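You operate a simulated robot arm through the tools that you are given. There is no shell and no other tool. Be economical: measure what you need, move in short steps, check, and stop when the job is done.

Carry out the task below with a simulated robot arm. There is one attempt and no reset: what you move stays moved.

Task
Open the drawer of the steel table with the air box.

Only the result counts: the job must be done as asked and must still hold three seconds after the hand-in. Knocking over, shifting, dropping, spilling or breaking anything else fails it.

Robot
A 7-joint arm with a two-finger parallel gripper, fixed in place. Base frame: the origin is at the foot of the arm, x ahead of it, y to its left, z up. Readings come in mm, rad, newtons and seconds.
With the tool pointing down near the work surface it reaches from about 120 to 640 mm from the base axis. Its first joint turns from -1.152 to 1.152 rad. Payload 2.4 kg.
The tool frame sits at the grasp point between the pads (the TCP): z along the fingers, y along the line on which they close. The tips reach 30 mm beyond it. The gripper opens to 94 mm. The fingers are 28 mm wide and 10 mm thick; the gripper's body (50 by 96 mm) begins 55 mm behind the TCP.
Orientation is that of the tool frame in the base frame, as a unit quaternion [x, y, z, w]. With the fingers straight down and closing along the base's y, the tool's x points along the base's -x, its y along +y and its z along -z.

Tools
- The arm moves only by the tool move_arm. Its argument "targets" is text: rows parted by semicolons, each of 7 numbers parted by spaces: the gripper command, from -1 (shut) to 1 (fully open), values between in proportion, then the shift along the base's x, y, z in mm, then the turn, a rotation vector about the base's x, y, z in rad. In form: jaw dx dy dz wx wy wz; .... A call has 1 to 8 rows; each row shifts and turns the commanded pose from where the row before left it. Each row takes 0.2 s and may step no farther than 50 mm and 0.15 rad from the row before; otherwise, or with a gripper value out of range, the whole call is refused. Where a pose cannot be reached the arm comes as near as it can. A force on the tool above 40 N (or 10 N above the force at the start of the call, whichever is more), or a blocked arm, ends the call early, and 0.2 s more pass. The fingers move at their own pace (about 153 mm/s each) and stop on an object; they squeeze with about 38 N. The grip force told is the motor's: it shows also when the fingers shut on nothing. Time passes only in rows, and 0.2 s behind the last, so rows that do not move let the fingers close. It gives the time, the measured TCP pose, the force on the tool (base axes), the opening and the grip force at its end, in the units of the frame above (readings bear some noise).
- Cameras (640 x 400 px; columns grow to the right, rows downward): "scene" is fixed at [2.5, 452.9, 1452]; the picture's right is [-0.97, -0.25, 0.00], its down [-0.16, 0.63, -0.76] and it looks along [0.19, -0.74, -0.65] (base axes); focal length 313 px, centre (320, 200). "wrist" rides on the gripper at [-37, 0, -58] in the tool frame; the picture's right is [0.00, -1.00, 0.00], its down [0.97, 0.00, -0.24] and it looks along [0.24, 0.00, 0.97] (tool axes); focal length 218 px, centre (320, 200). There is no depth. A picture from a camera that has moved, and an enlarged one, comes with that camera's place and axes in the base frame and with its lens. The place of the scene camera against the robot may be out by one fixed shift of up to 18 mm in any direction.
- grab_frame(camera): a new picture of that camera. The clock stands still meanwhile.
- close_up(camera, box): a new picture of the part [left, top, right, bottom] of that camera's present view, enlarged. The clock stands still meanwhile.
- close_job(): hands the job in; it is judged then, once.

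Go step by step. Nothing tells you positions but the pictures and the camera data: compare them with the known pose of the tool, close in by small moves and look again before you grip or let go. The budget is 90 turns and 36 pictures, counting those below and the enlarged ones. Unless the task says otherwise, let go and move clear before handing in, and close with one line.

The tools are called by a JSON object that holds its "op" and its "data". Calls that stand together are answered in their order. move_arm: Moves the arm, as the interface text tells. Its arguments: {"type":"object","properties":{"targets":{"type":"string"}},"required":["targets"]} The other tools are called the same way: grab_frame (camera) takes a picture; close_up (camera, box) takes an enlarged picture of a part of a camera's view; close_job () hands the job in.

At the start:

```text
time: 0.0
tcp_pos: [255.2, -321.3, 935.9]
ee_rot: [0.0, 1.0, 0.0, 0.001]
force: [-0.4, 0.6, 0.4]
opening: 94.3
gripper_force: 0.1
```

scene: 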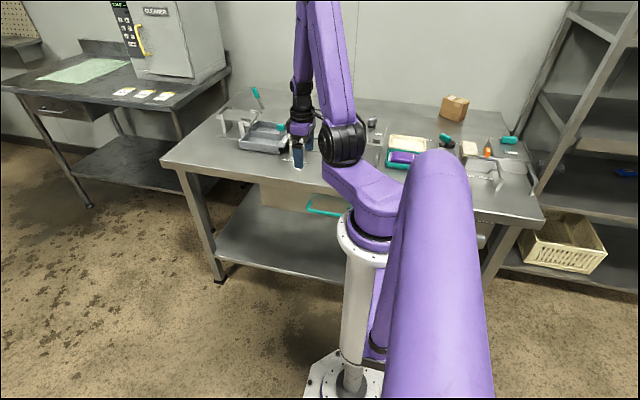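
wrist: 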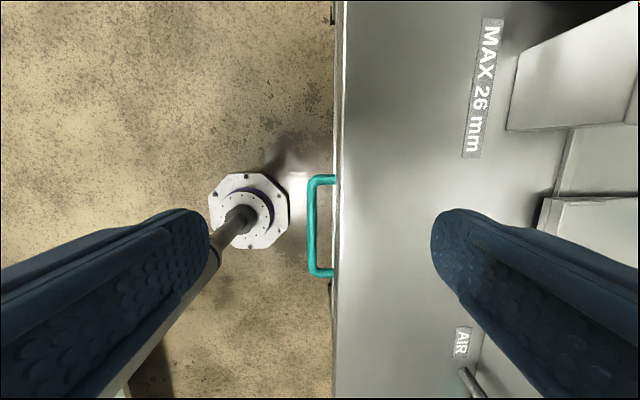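

I see a teal handle under the near edge of the steel table in front of the arm, and another table with a drawer to the left. I'll enlarge the scene to confirm which table has the AIR box and where its handle is.

{"op": "close_up", "data": {"camera": "scene", "box": [160, 80, 360, 280]}}

{"op": "close_up", "data": {"camera": "scene", "box": [360, 80, 560, 280]}}

{"op": "close_up", "data": {"camera": "scene", "box": [0, 0, 240, 150]}}

```text
2.00 times, centred on (260, 180) of scene
camera zoom: at [2.5, 452.9, 1452.0], right [-0.97, -0.25, 0.0], down [-0.16, 0.63, -0.76], along [0.19, -0.74, -0.65], focal length 626 px, centre (440, 240)
```

zoom: 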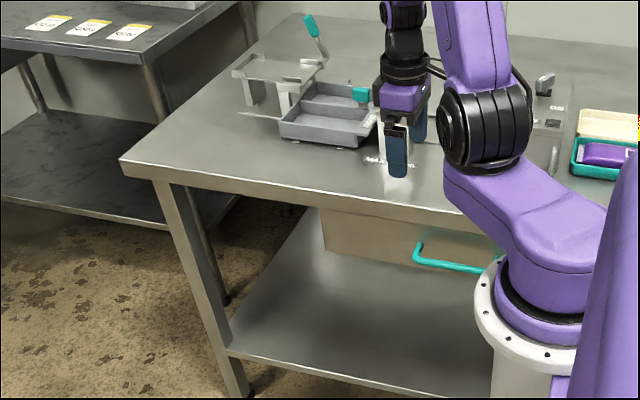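

```text
2.00 times, centred on (460, 180) of scene
camera zoom: at [2.5, 452.9, 1452.0], right [-0.97, -0.25, 0.0], down [-0.16, 0.63, -0.76], along [0.19, -0.74, -0.65], focal length 626 px, centre (40, 240)
```

zoom: 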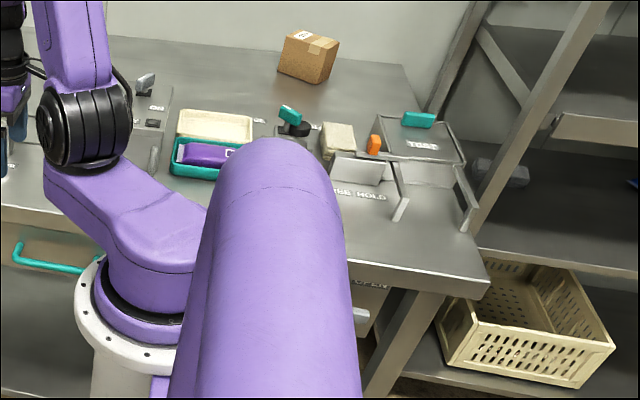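

```text
2.67 times, centred on (120, 75) of scene
camera zoom: at [2.5, 452.9, 1452.0], right [-0.97, -0.25, 0.0], down [-0.16, 0.63, -0.76], along [0.19, -0.74, -0.65], focal length 835 px, centre (853, 533)
```

zoom: 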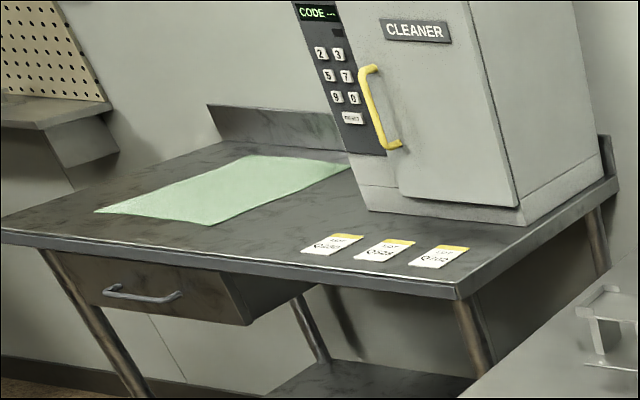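

The steel table with AIR has the teal-handled drawer, and near its right end there is a panel reading "...OPEN" with some kind of knob. I'll zoom in on that and on the air box before moving.

{"op": "close_up", "data": {"camera": "scene", "box": [460, 200, 520, 260]}}

{"op": "close_up", "data": {"camera": "scene", "box": [350, 100, 450, 180]}}

```text
6.67 times, centred on (490, 230) of scene
camera zoom: at [2.5, 452.9, 1452.0], right [-0.97, -0.25, 0.0], down [-0.16, 0.63, -0.76], along [0.19, -0.74, -0.65], focal length 2086 px, centre (-813, 0)
```

zoom: 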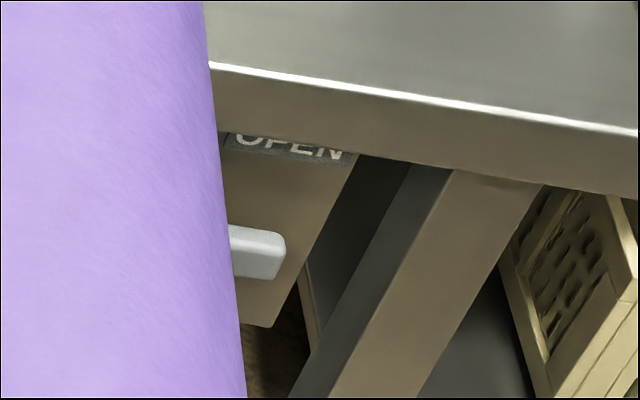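

```text
5.00 times, centred on (400, 140) of scene
camera zoom: at [2.5, 452.9, 1452.0], right [-0.97, -0.25, 0.0], down [-0.16, 0.63, -0.76], along [0.19, -0.74, -0.65], focal length 1565 px, centre (-80, 500)
```

zoom: 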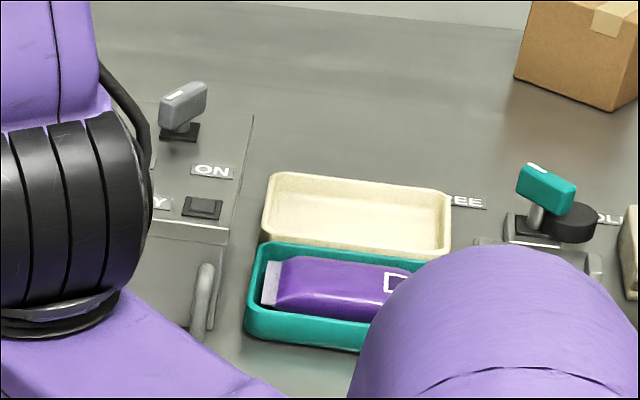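

The table appears to stretch along x with its front edge at y ≈ -340, so the drawer should open toward +y. I'll move along -x at the current height, to see the handle and the OPEN panel with the wrist camera.

{"op": "move_arm", "data": {"targets": "1 -40 0 0 0 0 0;1 -40 0 0 0 0 0;1 -40 0 0 0 0 0"}}

{"op": "grab_frame", "data": {"camera": "wrist"}}

```text
time: 0.8
tcp_pos: [137.1, -322.1, 935.3]
ee_rot: [0.0, 1.0, 0.0, 0.002]
force: [-0.1, -0.3, 0.5]
opening: 94.1
gripper_force: 0.1
```

```text
28 pictures are left
camera wrist: at [173.9, -322.1, 994.4], right [0.0, -1.0, 0.0], down [-0.97, 0.0, 0.24], along [-0.24, 0.0, -0.97], focal length 218 px, centre (320, 200)
```

wrist: 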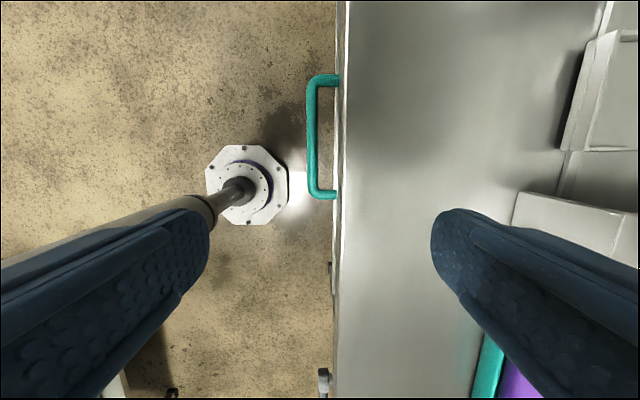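

The handle triangulates to x ≈ 111–252, y ≈ -312, z ≈ 715, with the drawer face at y ≈ -343. There is also a small knob further along the front at -x, so I'll keep going that way to see it.

{"op": "move_arm", "data": {"targets": "1 -40 0 0 0 0 0;1 -40 0 0 0 0 0;1 -40 0 0 0 0 0;1 -40 0 0 0 0 0"}}

{"op": "grab_frame", "data": {"camera": "wrist"}}

```text
time: 1.8
tcp_pos: [-25.2, -321.0, 937.9]
ee_rot: [0.0, 1.0, 0.0, 0.001]
force: [-0.6, -0.1, 0.3]
opening: 94.0
gripper_force: 0.0
```

```text
27 pictures are left
camera wrist: at [12.0, -322.5, 996.3], right [0.0, -1.0, 0.0], down [-0.97, 0.0, 0.24], along [-0.24, 0.0, -0.97], focal length 218 px, centre (320, 200)
```

wrist: 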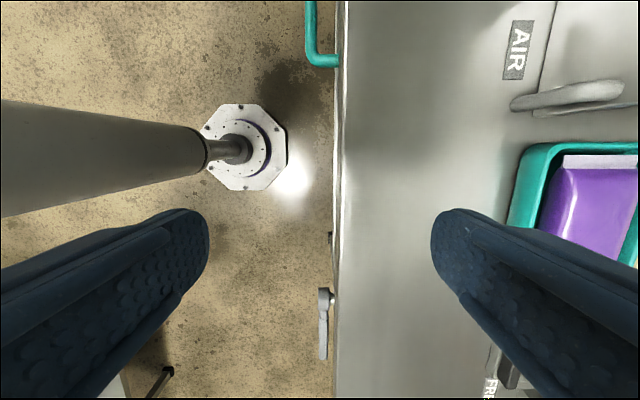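

Now I can see a rotary lever on the front (about x -206 to -330, z ≈ 710), probably the latch marked OPEN. I'll tilt the tool towards the table front while backing off, to read its labels.

{"op": "move_arm", "data": {"targets": "1 -20 20 0 -0.14 0 0;1 -20 20 0 -0.14 0 0;1 -20 20 0 -0.14 0 0;1 -20 20 0 -0.14 0 0;1 -20 10 0 -0.14 0 0;1 -20 10 0 -0.14 0 0;1 0 0 -30 -0.14 0 0;1 0 0 -30 0 0 0"}}

{"op": "grab_frame", "data": {"camera": "wrist"}}

```text
time: 3.6
tcp_pos: [-51.0, -467.6, 1169.9]
ee_rot: [0.003, 0.884, -0.467, 0.001]
force: [-0.4, 0.4, -0.2]
opening: 94.0
gripper_force: 0.1
out of reach, approached as far as the arm can: row 3, 4, 5, 6, 7, 8
```

```text
26 pictures are left
camera wrist: at [-13.3, -421.2, 1204.8], right [0.0, -0.56, 0.83], down [-0.97, 0.2, 0.13], along [-0.24, -0.8, -0.55], focal length 218 px, centre (320, 200)
```

wrist: 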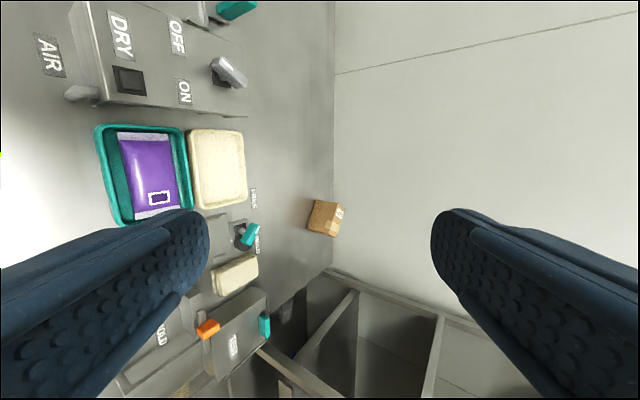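

The arm could not tilt that far this close in, so it drifted up to a safe spot. That view shows the AIR box (DRY, ON/OFF), and the labels put the table top at z ≈ 801. I'll undo the tilt and see where the commanded pose is.

{"op": "move_arm", "data": {"targets": "1 0 0 0 0.14 0 0;1 0 0 0 0.14 0 0;1 0 0 0 0.14 0 0;1 0 0 0 0.14 0 0;1 0 0 0 0.14 0 0;1 0 0 0 0 0 0"}}

```text
time: 5.0
tcp_pos: [-50.2, -467.9, 1169.2]
ee_rot: [0.001, 0.99, -0.139, -0.001]
force: [0.4, -0.5, -0.8]
opening: 93.7
gripper_force: 0.0
```

The command had followed the arm, so now the tool is at (-50, -468, 1169) with about 0.28 rad tilt. I'll move to in front of the lever, keeping that slight tilt.

{"op": "move_arm", "data": {"targets": "1 -33 31 -18 0 0 0;1 -33 31 -18 0 0 0;1 -33 31 -18 0 0 0;1 -33 31 -18 0 0 0;1 -33 31 -18 0 0 0;1 -33 31 -18 0 0 0;1 -33 31 -18 0 0 0;1 -33 31 -18 0 0 0"}}

```text
time: 6.8
tcp_pos: [-316.4, -251.1, 1035.9]
ee_rot: [0.005, 0.991, -0.133, 0.001]
force: [-1.3, -0.4, 1.0]
opening: 93.8
gripper_force: 0.1
out of reach, approached as far as the arm can: row 8
```

I'm in front of the lever zone now; next is straight down in steps for a view of the latch.

{"op": "move_arm", "data": {"targets": "1 0 0 -40 0 0 0;1 0 0 -40 0 0 0;1 0 0 -40 0 0 0;1 0 0 -40 0 0 0"}}

{"op": "grab_frame", "data": {"camera": "wrist"}}

```text
time: 7.8
tcp_pos: [-317.7, -301.9, 891.8]
ee_rot: [0.001, 0.991, -0.137, 0.001]
force: [0.5, -0.2, 0.4]
opening: 93.9
gripper_force: 0.0
out of reach, approached as far as the arm can: row 1, 2, 3, 4
```

```text
25 pictures are left
camera wrist: at [-281.8, -286.8, 949.3], right [0.0, -0.96, 0.27], down [-0.97, 0.07, 0.23], along [-0.24, -0.26, -0.93], focal length 218 px, centre (320, 200)
```

wrist: 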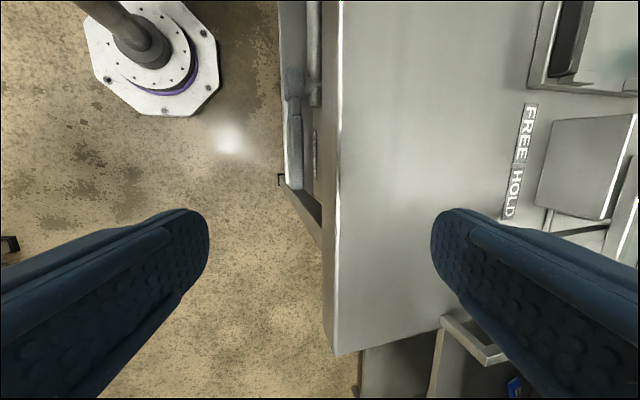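

I now see the panel with its lever and a label behind it; I'll enlarge that.

{"op": "close_up", "data": {"camera": "wrist", "box": [240, 0, 400, 240]}}

```text
1.67 times, centred on (320, 120) of wrist
camera zoom: at [-281.8, -286.8, 949.3], right [0.0, -0.96, 0.27], down [-0.97, 0.07, 0.23], along [-0.24, -0.26, -0.93], focal length 364 px, centre (320, 333)
```

zoom: 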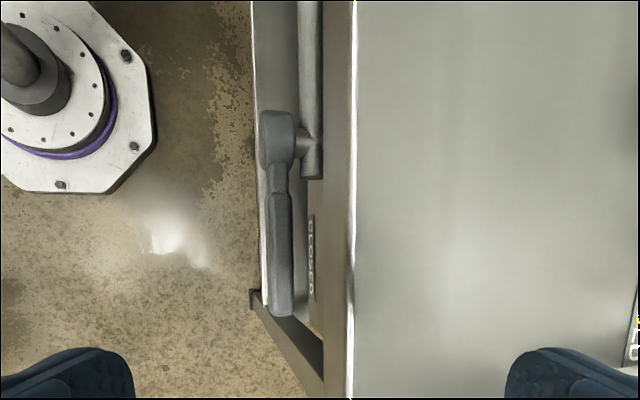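

{"op": "close_up", "data": {"camera": "wrist", "box": [290, 110, 350, 200]}}

{"op": "close_up", "data": {"camera": "scene", "box": [380, 150, 520, 290]}}

```text
4.44 times, centred on (320, 155) of wrist
camera zoom: at [-281.8, -286.8, 949.3], right [0.0, -0.96, 0.27], down [-0.97, 0.07, 0.23], along [-0.24, -0.26, -0.93], focal length 970 px, centre (320, 400)
```

zoom: 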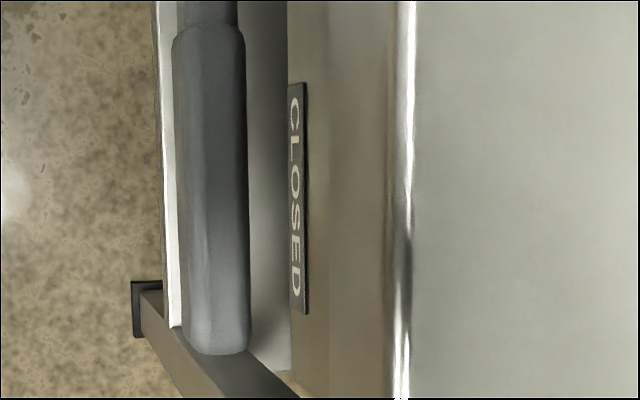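

```text
2.86 times, centred on (450, 220) of scene
camera zoom: at [2.5, 452.9, 1452.0], right [-0.97, -0.25, 0.0], down [-0.16, 0.63, -0.76], along [0.19, -0.74, -0.65], focal length 894 px, centre (-51, 143)
```

zoom: 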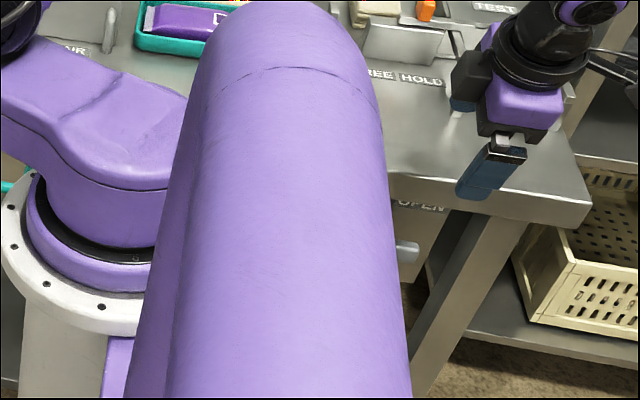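

{"op": "close_up", "data": {"camera": "scene", "box": [474, 212, 500, 232]}}

```text
16.00 times, centred on (487, 222) of scene
camera zoom: at [2.5, 452.9, 1452.0], right [-0.97, -0.25, 0.0], down [-0.16, 0.63, -0.76], along [0.19, -0.74, -0.65], focal length 5007 px, centre (-2352, -152)
```

zoom: 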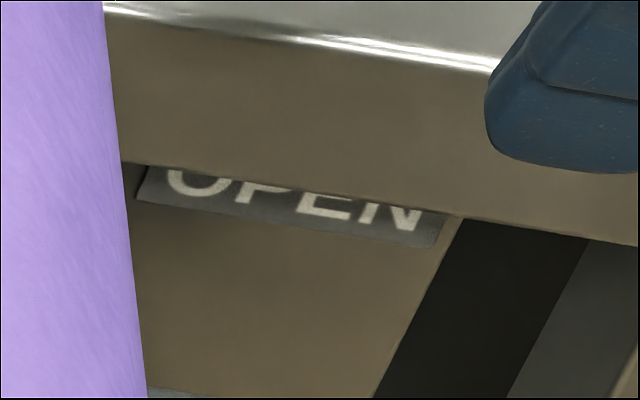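

OPEN is on the panel above the lever and CLOSED below it; it looks like a separate valve on a pipe and not obviously part of the drawer. I'll go to the drawer handle, keeping the 0.28 rad tilt that lets the gripper body clear the table edge, and check there.

{"op": "move_arm", "data": {"targets": "1 49 0 0 0 0 0;1 49 0 0 0 0 0;1 49 0 0 0 0 0;1 49 0 0 0 0 0;1 49 0 0 0 0 0;1 49 0 0 0 0 0;1 49 0 0 0 0 0;1 49 0 0 0 0 0"}}

```text
time: 9.6
tcp_pos: [74.6, -311.9, 896.1]
ee_rot: [0.0, 0.99, -0.141, 0.0]
force: [0.6, -0.1, -1.7]
opening: 94.3
gripper_force: 0.0
out of reach, approached as far as the arm can: row 1, 2, 4
```

Continuing to above the handle.

{"op": "move_arm", "data": {"targets": "1 45 5 -10 0 0 0;1 45 5 -10 0 0 0;1 17 5 -20 0 0 0"}}

{"op": "grab_frame", "data": {"camera": "wrist"}}

```text
time: 10.4
tcp_pos: [179.9, -297.7, 855.2]
ee_rot: [0.0, 0.99, -0.141, 0.001]
force: [-1.2, 0.4, 0.0]
opening: 94.0
gripper_force: 0.0
```

```text
20 pictures are left
camera wrist: at [217.2, -283.4, 913.0], right [0.0, -0.96, 0.28], down [-0.97, 0.07, 0.23], along [-0.24, -0.27, -0.93], focal length 218 px, centre (320, 200)
```

wrist: 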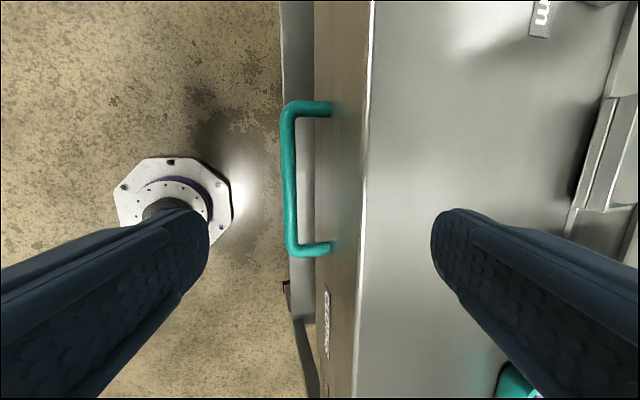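

The handle is where I computed (y ≈ -312, z ≈ 715). There is another label on the drawer front below it, so I'll read that.

{"op": "close_up", "data": {"camera": "wrist", "box": [270, 270, 390, 400]}}

```text
3.08 times, centred on (330, 335) of wrist
camera zoom: at [217.2, -283.4, 913.0], right [0.0, -0.96, 0.28], down [-0.97, 0.07, 0.23], along [-0.24, -0.27, -0.93], focal length 672 px, centre (289, -215)
```

zoom: 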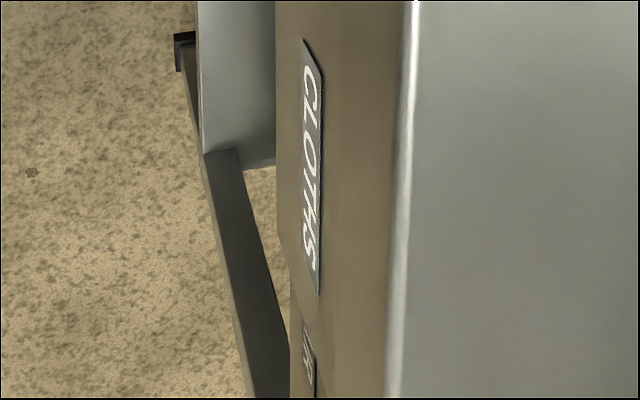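

That label reads CLOTHS, so this is just the drawer's name. I'll narrow the jaws to about 36 mm, tilt slightly more and approach the bar along the tool axis, starting 80 mm back.

{"op": "move_arm", "data": {"targets": "-0.23 1 11 0 -0.06 0 0;-0.23 1 12 0 -0.06 0 0;-0.23 0 0 -26 0 0 0;-0.23 0 0 -26 0 0 0"}}

{"op": "grab_frame", "data": {"camera": "wrist"}}

```text
time: 11.4
tcp_pos: [179.7, -276.5, 804.6]
ee_rot: [0.0, 0.98, -0.199, 0.001]
force: [-0.4, 0.0, -0.1]
opening: 36.0
gripper_force: 0.1
```

```text
18 pictures are left
camera wrist: at [216.7, -254.5, 858.7], right [0.0, -0.92, 0.39], down [-0.97, 0.09, 0.22], along [-0.24, -0.38, -0.89], focal length 218 px, centre (320, 200)
```

wrist: 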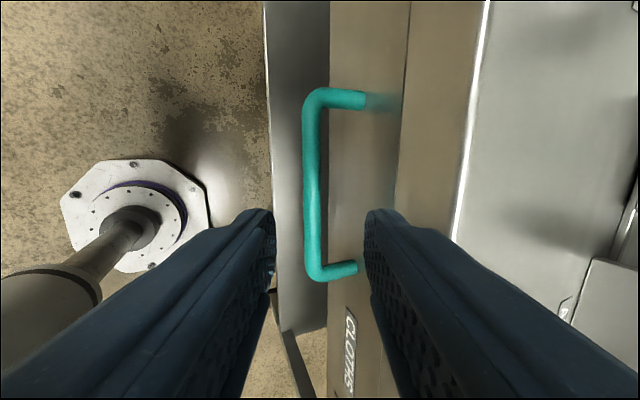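

The bar sits between the finger planes, about 6 mm to the left of centre. I'll advance along the tool axis to the grip pose.

{"op": "move_arm", "data": {"targets": "-0.23 0 -4 -19 0 0 0;-0.23 1 -7 -19 0 0 0;-0.23 1 -8 -19 0 0 0;-0.23 0 -8 -19 0 0 0"}}

{"op": "grab_frame", "data": {"camera": "wrist"}}

```text
time: 12.4
tcp_pos: [183.2, -301.3, 728.5]
ee_rot: [0.0, 0.98, -0.199, 0.001]
force: [0.2, -0.3, -0.3]
opening: 36.2
gripper_force: 0.0
```

```text
17 pictures are left
camera wrist: at [220.2, -280.2, 782.7], right [0.0, -0.92, 0.39], down [-0.97, 0.09, 0.22], along [-0.24, -0.38, -0.89], focal length 218 px, centre (320, 200)
```

wrist: 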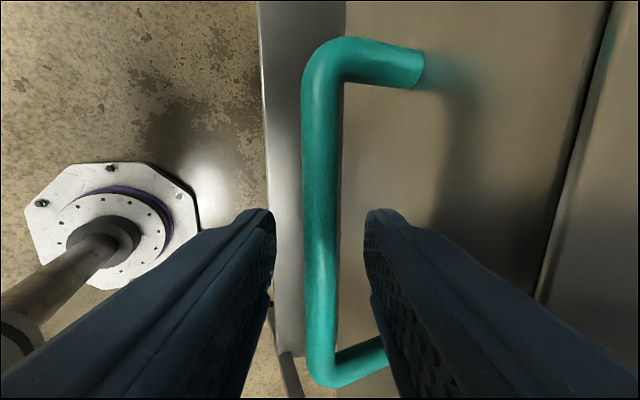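

The bar is centred between the fingers. I'll close on it, letting the fingers settle.

{"op": "move_arm", "data": {"targets": "-1 0 0 0 0 0 0;-1 0 0 0 0 0 0"}}

```text
time: 13.0
tcp_pos: [184.2, -302.0, 728.3]
ee_rot: [-0.001, 0.98, -0.201, 0.001]
force: [-3.2, -3.0, -1.1]
opening: 13.7
gripper_force: 45.6
```

The jaws hold the bar (13.7 mm). Now I'll pull gently in +y.

{"op": "move_arm", "data": {"targets": "-1 0 8 0 0 0 0;-1 0 8 0 0 0 0;-1 0 8 0 0 0 0"}}

```text
time: 13.8
tcp_pos: [183.0, -280.9, 728.7]
ee_rot: [0.001, 0.979, -0.202, 0.0]
force: [-7.5, -1.6, 23.4]
opening: 13.7
gripper_force: 45.0
```

The drawer appears to be moving (21 mm so far). I'll keep pulling.

{"op": "move_arm", "data": {"targets": "-1 0 15 0 0 0 0;-1 0 15 0 0 0 0;-1 0 15 0 0 0 0"}}

{"op": "grab_frame", "data": {"camera": "scene"}}

```text
time: 14.2
tcp_pos: [183.2, -269.9, 729.1]
ee_rot: [0.0, 0.979, -0.203, 0.0]
force: [-3.8, 2.0, 9.6]
opening: 13.8
gripper_force: 45.0
stopped in row 1: the force on the tool passed its limit (the readings are from after the stop); the commanded pose is now the measured one
```

```text
16 pictures are left
```

scene: 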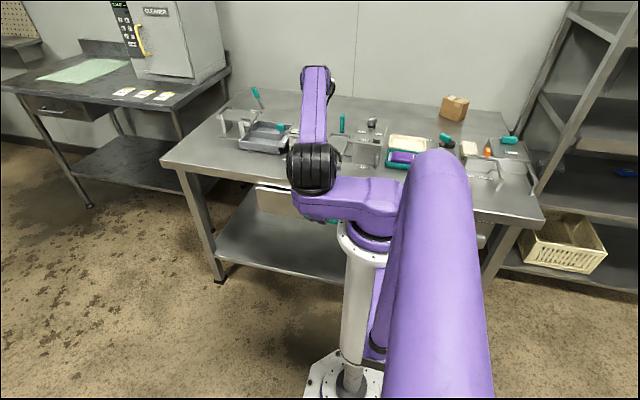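

The pull was stopped by force after about 32 mm. I'll look at the wrist view to see whether the drawer really moved.

{"op": "grab_frame", "data": {"camera": "wrist"}}

```text
15 pictures are left
camera wrist: at [220.4, -247.4, 782.7], right [0.0, -0.92, 0.4], down [-0.97, 0.1, 0.22], along [-0.24, -0.39, -0.89], focal length 218 px, centre (320, 200)
```

wrist: 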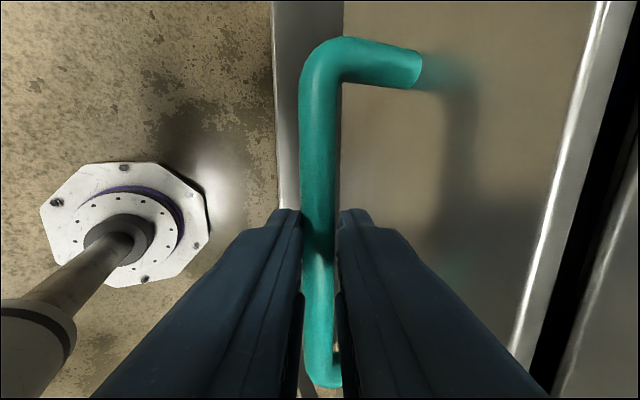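

The drawer is coming out with the handle. I'll go on with smaller, slower steps.

{"op": "move_arm", "data": {"targets": "-1 0 4 0 0 0 0;-1 0 7 0 0 0 0;-1 0 8 0 0 0 0;-1 0 8 0 0 0 0;-1 0 8 0 0 0 0;-1 0 8 0 0 0 0;-1 0 8 0 0 0 0"}}

```text
time: 15.8
tcp_pos: [183.1, -218.6, 727.4]
ee_rot: [0.001, 0.979, -0.202, 0.001]
force: [-7.3, -2.6, 29.8]
opening: 13.6
gripper_force: 44.9
```

It's about 83 mm open. Continuing in short calls, since reach near the base may run out.

{"op": "move_arm", "data": {"targets": "-1 0 8 0 0 0 0;-1 0 8 0 0 0 0;-1 0 8 0 0 0 0"}}

```text
time: 16.6
tcp_pos: [183.9, -193.0, 728.8]
ee_rot: [0.002, 0.98, -0.2, 0.001]
force: [-12.7, -2.5, -7.7]
opening: 13.9
gripper_force: 45.6
```

{"op": "move_arm", "data": {"targets": "-1 0 8 0 0 0 0;-1 0 8 0 0 0 0;-1 0 8 0 0 0 0"}}

{"op": "grab_frame", "data": {"camera": "wrist"}}

```text
time: 17.4
tcp_pos: [183.5, -171.9, 727.3]
ee_rot: [0.001, 0.979, -0.203, 0.001]
force: [-6.7, -1.8, -11.4]
opening: 13.7
gripper_force: 44.8
```

```text
14 pictures are left
camera wrist: at [220.4, -148.2, 782.7], right [0.0, -0.92, 0.4], down [-0.97, 0.1, 0.22], along [-0.24, -0.39, -0.89], focal length 218 px, centre (320, 200)
```

wrist: 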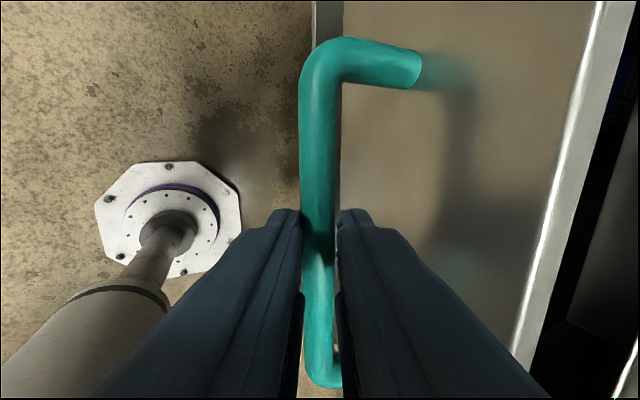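

It is about 130 mm open and still gripped well. I'll pull some more.

{"op": "move_arm", "data": {"targets": "-1 0 8 0 0 0 0;-1 0 8 0 0 0 0;-1 0 8 0 0 0 0"}}

```text
time: 18.2
tcp_pos: [181.7, -147.2, 728.6]
ee_rot: [0.0, 0.979, -0.202, 0.003]
force: [3.1, -1.2, -15.8]
opening: 13.9
gripper_force: 45.0
```

{"op": "move_arm", "data": {"targets": "-1 0 8 0 0 0 0;-1 0 8 0 0 0 0;-1 0 8 0 0 0 0"}}

{"op": "grab_frame", "data": {"camera": "scene"}}

```text
time: 19.0
tcp_pos: [183.0, -123.4, 728.8]
ee_rot: [0.0, 0.979, -0.203, 0.002]
force: [7.0, -2.0, -14.2]
opening: 13.9
gripper_force: 45.1
```

```text
13 pictures are left
```

scene: 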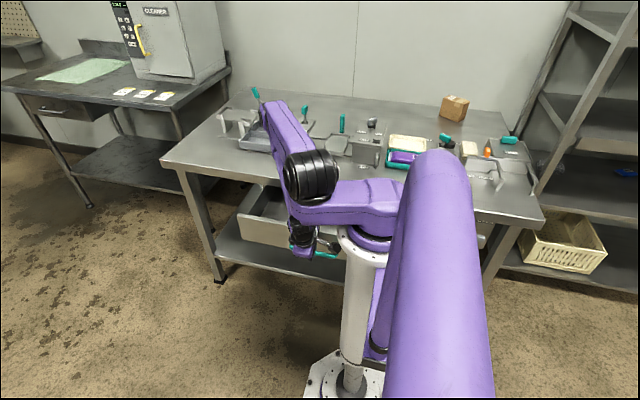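

It's now about 178 mm out, visibly open. I'll try a bit further toward its end stop.

{"op": "move_arm", "data": {"targets": "-1 0 8 0 0 0 0;-1 0 8 0 0 0 0;-1 0 8 0 0 0 0"}}

```text
time: 19.8
tcp_pos: [182.4, -100.1, 728.6]
ee_rot: [0.0, 0.979, -0.203, 0.001]
force: [11.9, -2.0, -17.1]
opening: 13.6
gripper_force: 45.2
```

{"op": "move_arm", "data": {"targets": "-1 0 6 0 0 0 0;-1 0 6 0 0 0 0;-1 0 6 0 0 0 0"}}

{"op": "grab_frame", "data": {"camera": "wrist"}}

{"op": "close_up", "data": {"camera": "scene", "box": [210, 150, 370, 290]}}

```text
time: 20.6
tcp_pos: [182.9, -80.5, 729.7]
ee_rot: [0.0, 0.979, -0.203, 0.002]
force: [9.8, -1.3, -15.3]
opening: 13.6
gripper_force: 44.9
```

```text
12 pictures are left
camera wrist: at [220.2, -58.6, 782.9], right [0.0, -0.92, 0.4], down [-0.97, 0.1, 0.22], along [-0.24, -0.39, -0.89], focal length 218 px, centre (320, 200)
```

wrist: 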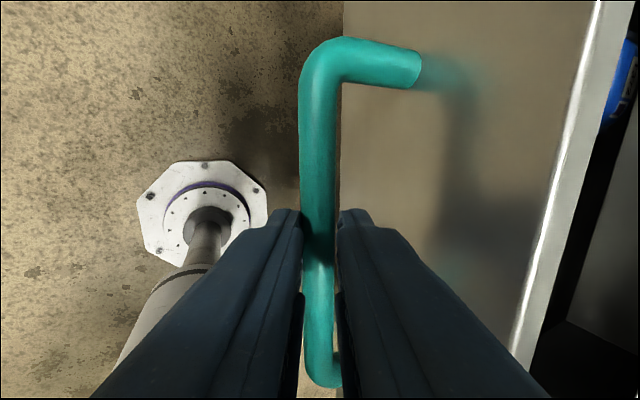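

```text
2.86 times, centred on (290, 220) of scene
camera zoom: at [2.7, 452.8, 1452.0], right [-0.97, -0.25, 0.0], down [-0.16, 0.63, -0.76], along [0.19, -0.74, -0.65], focal length 894 px, centre (406, 143)
```

zoom: 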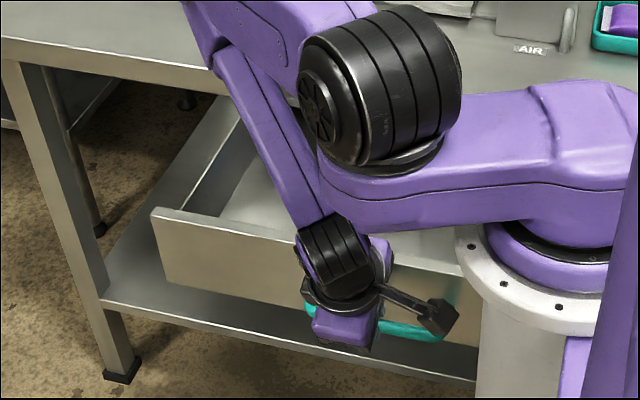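

The drawer is about 220 mm out and the front is near the arm's column, so this is enough. I'll release to ~40 mm and retract upward, mostly along the tool axis.

{"op": "move_arm", "data": {"targets": "-0.15 0 0 0 0 0 0;-0.15 0 0 0 0 0 0;-0.15 0 3 10 0 0 0;-0.15 0 3 10 0 0 0"}}

{"op": "grab_frame", "data": {"camera": "wrist"}}

```text
time: 21.6
tcp_pos: [182.7, -75.1, 748.3]
ee_rot: [0.002, 0.979, -0.203, 0.0]
force: [-0.6, 0.6, -1.0]
opening: 39.8
gripper_force: 0.1
```

```text
10 pictures are left
camera wrist: at [220.2, -52.9, 802.8], right [0.0, -0.92, 0.4], down [-0.97, 0.1, 0.22], along [-0.24, -0.39, -0.89], focal length 218 px, centre (320, 200)
```

wrist: 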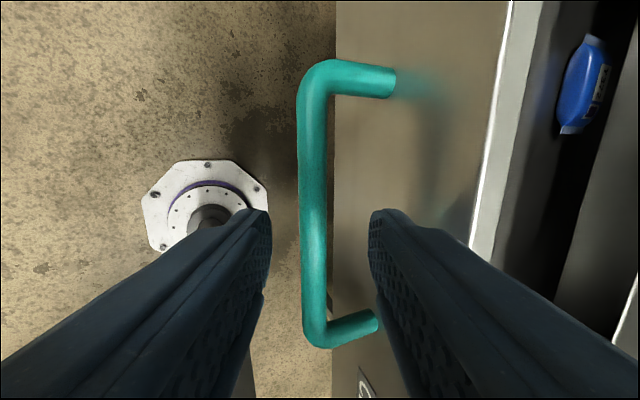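

The fingers are free of the bar. I'll continue up and clear.

{"op": "move_arm", "data": {"targets": "-0.15 0 3 12 0 0 0;-0.15 0 3 12 0 0 0;-0.15 0 0 20 0 0 0;-0.15 0 0 20 0 0 0"}}

{"op": "grab_frame", "data": {"camera": "wrist"}}

{"op": "grab_frame", "data": {"camera": "scene"}}

```text
time: 22.6
tcp_pos: [186.2, -71.2, 810.7]
ee_rot: [0.001, 0.979, -0.203, 0.001]
force: [-0.5, -0.1, -0.3]
opening: 40.1
gripper_force: 0.0
out of reach, approached as far as the arm can: row 4
```

```text
9 pictures are left
camera wrist: at [222.4, -49.4, 864.3], right [0.0, -0.92, 0.4], down [-0.97, 0.1, 0.22], along [-0.24, -0.39, -0.89], focal length 218 px, centre (320, 200)
```

wrist: 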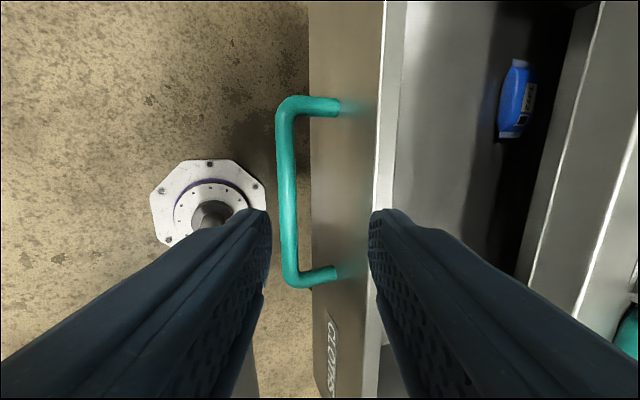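

```text
8 pictures are left
```

scene: 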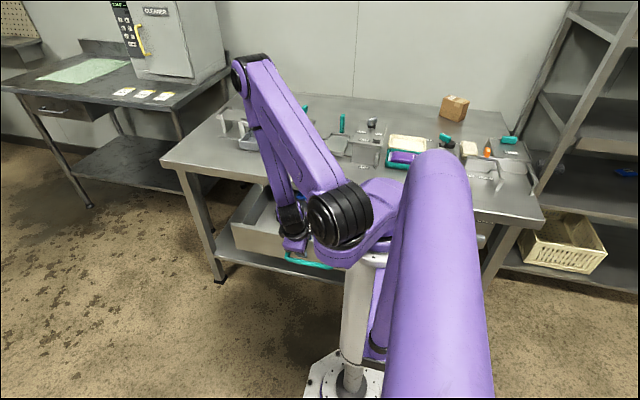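

The drawer stands wide open, the gripper is clear above it, and nothing else looks disturbed. Handing in.

{"op": "close_job", "data": {}}

```text
The job is handed in.
```

I pulled the steel table's drawer (labelled CLOTHS) about 220 mm open by its handle, let go and moved the gripper clear before handing in; nothing else looked disturbed in the pictures.
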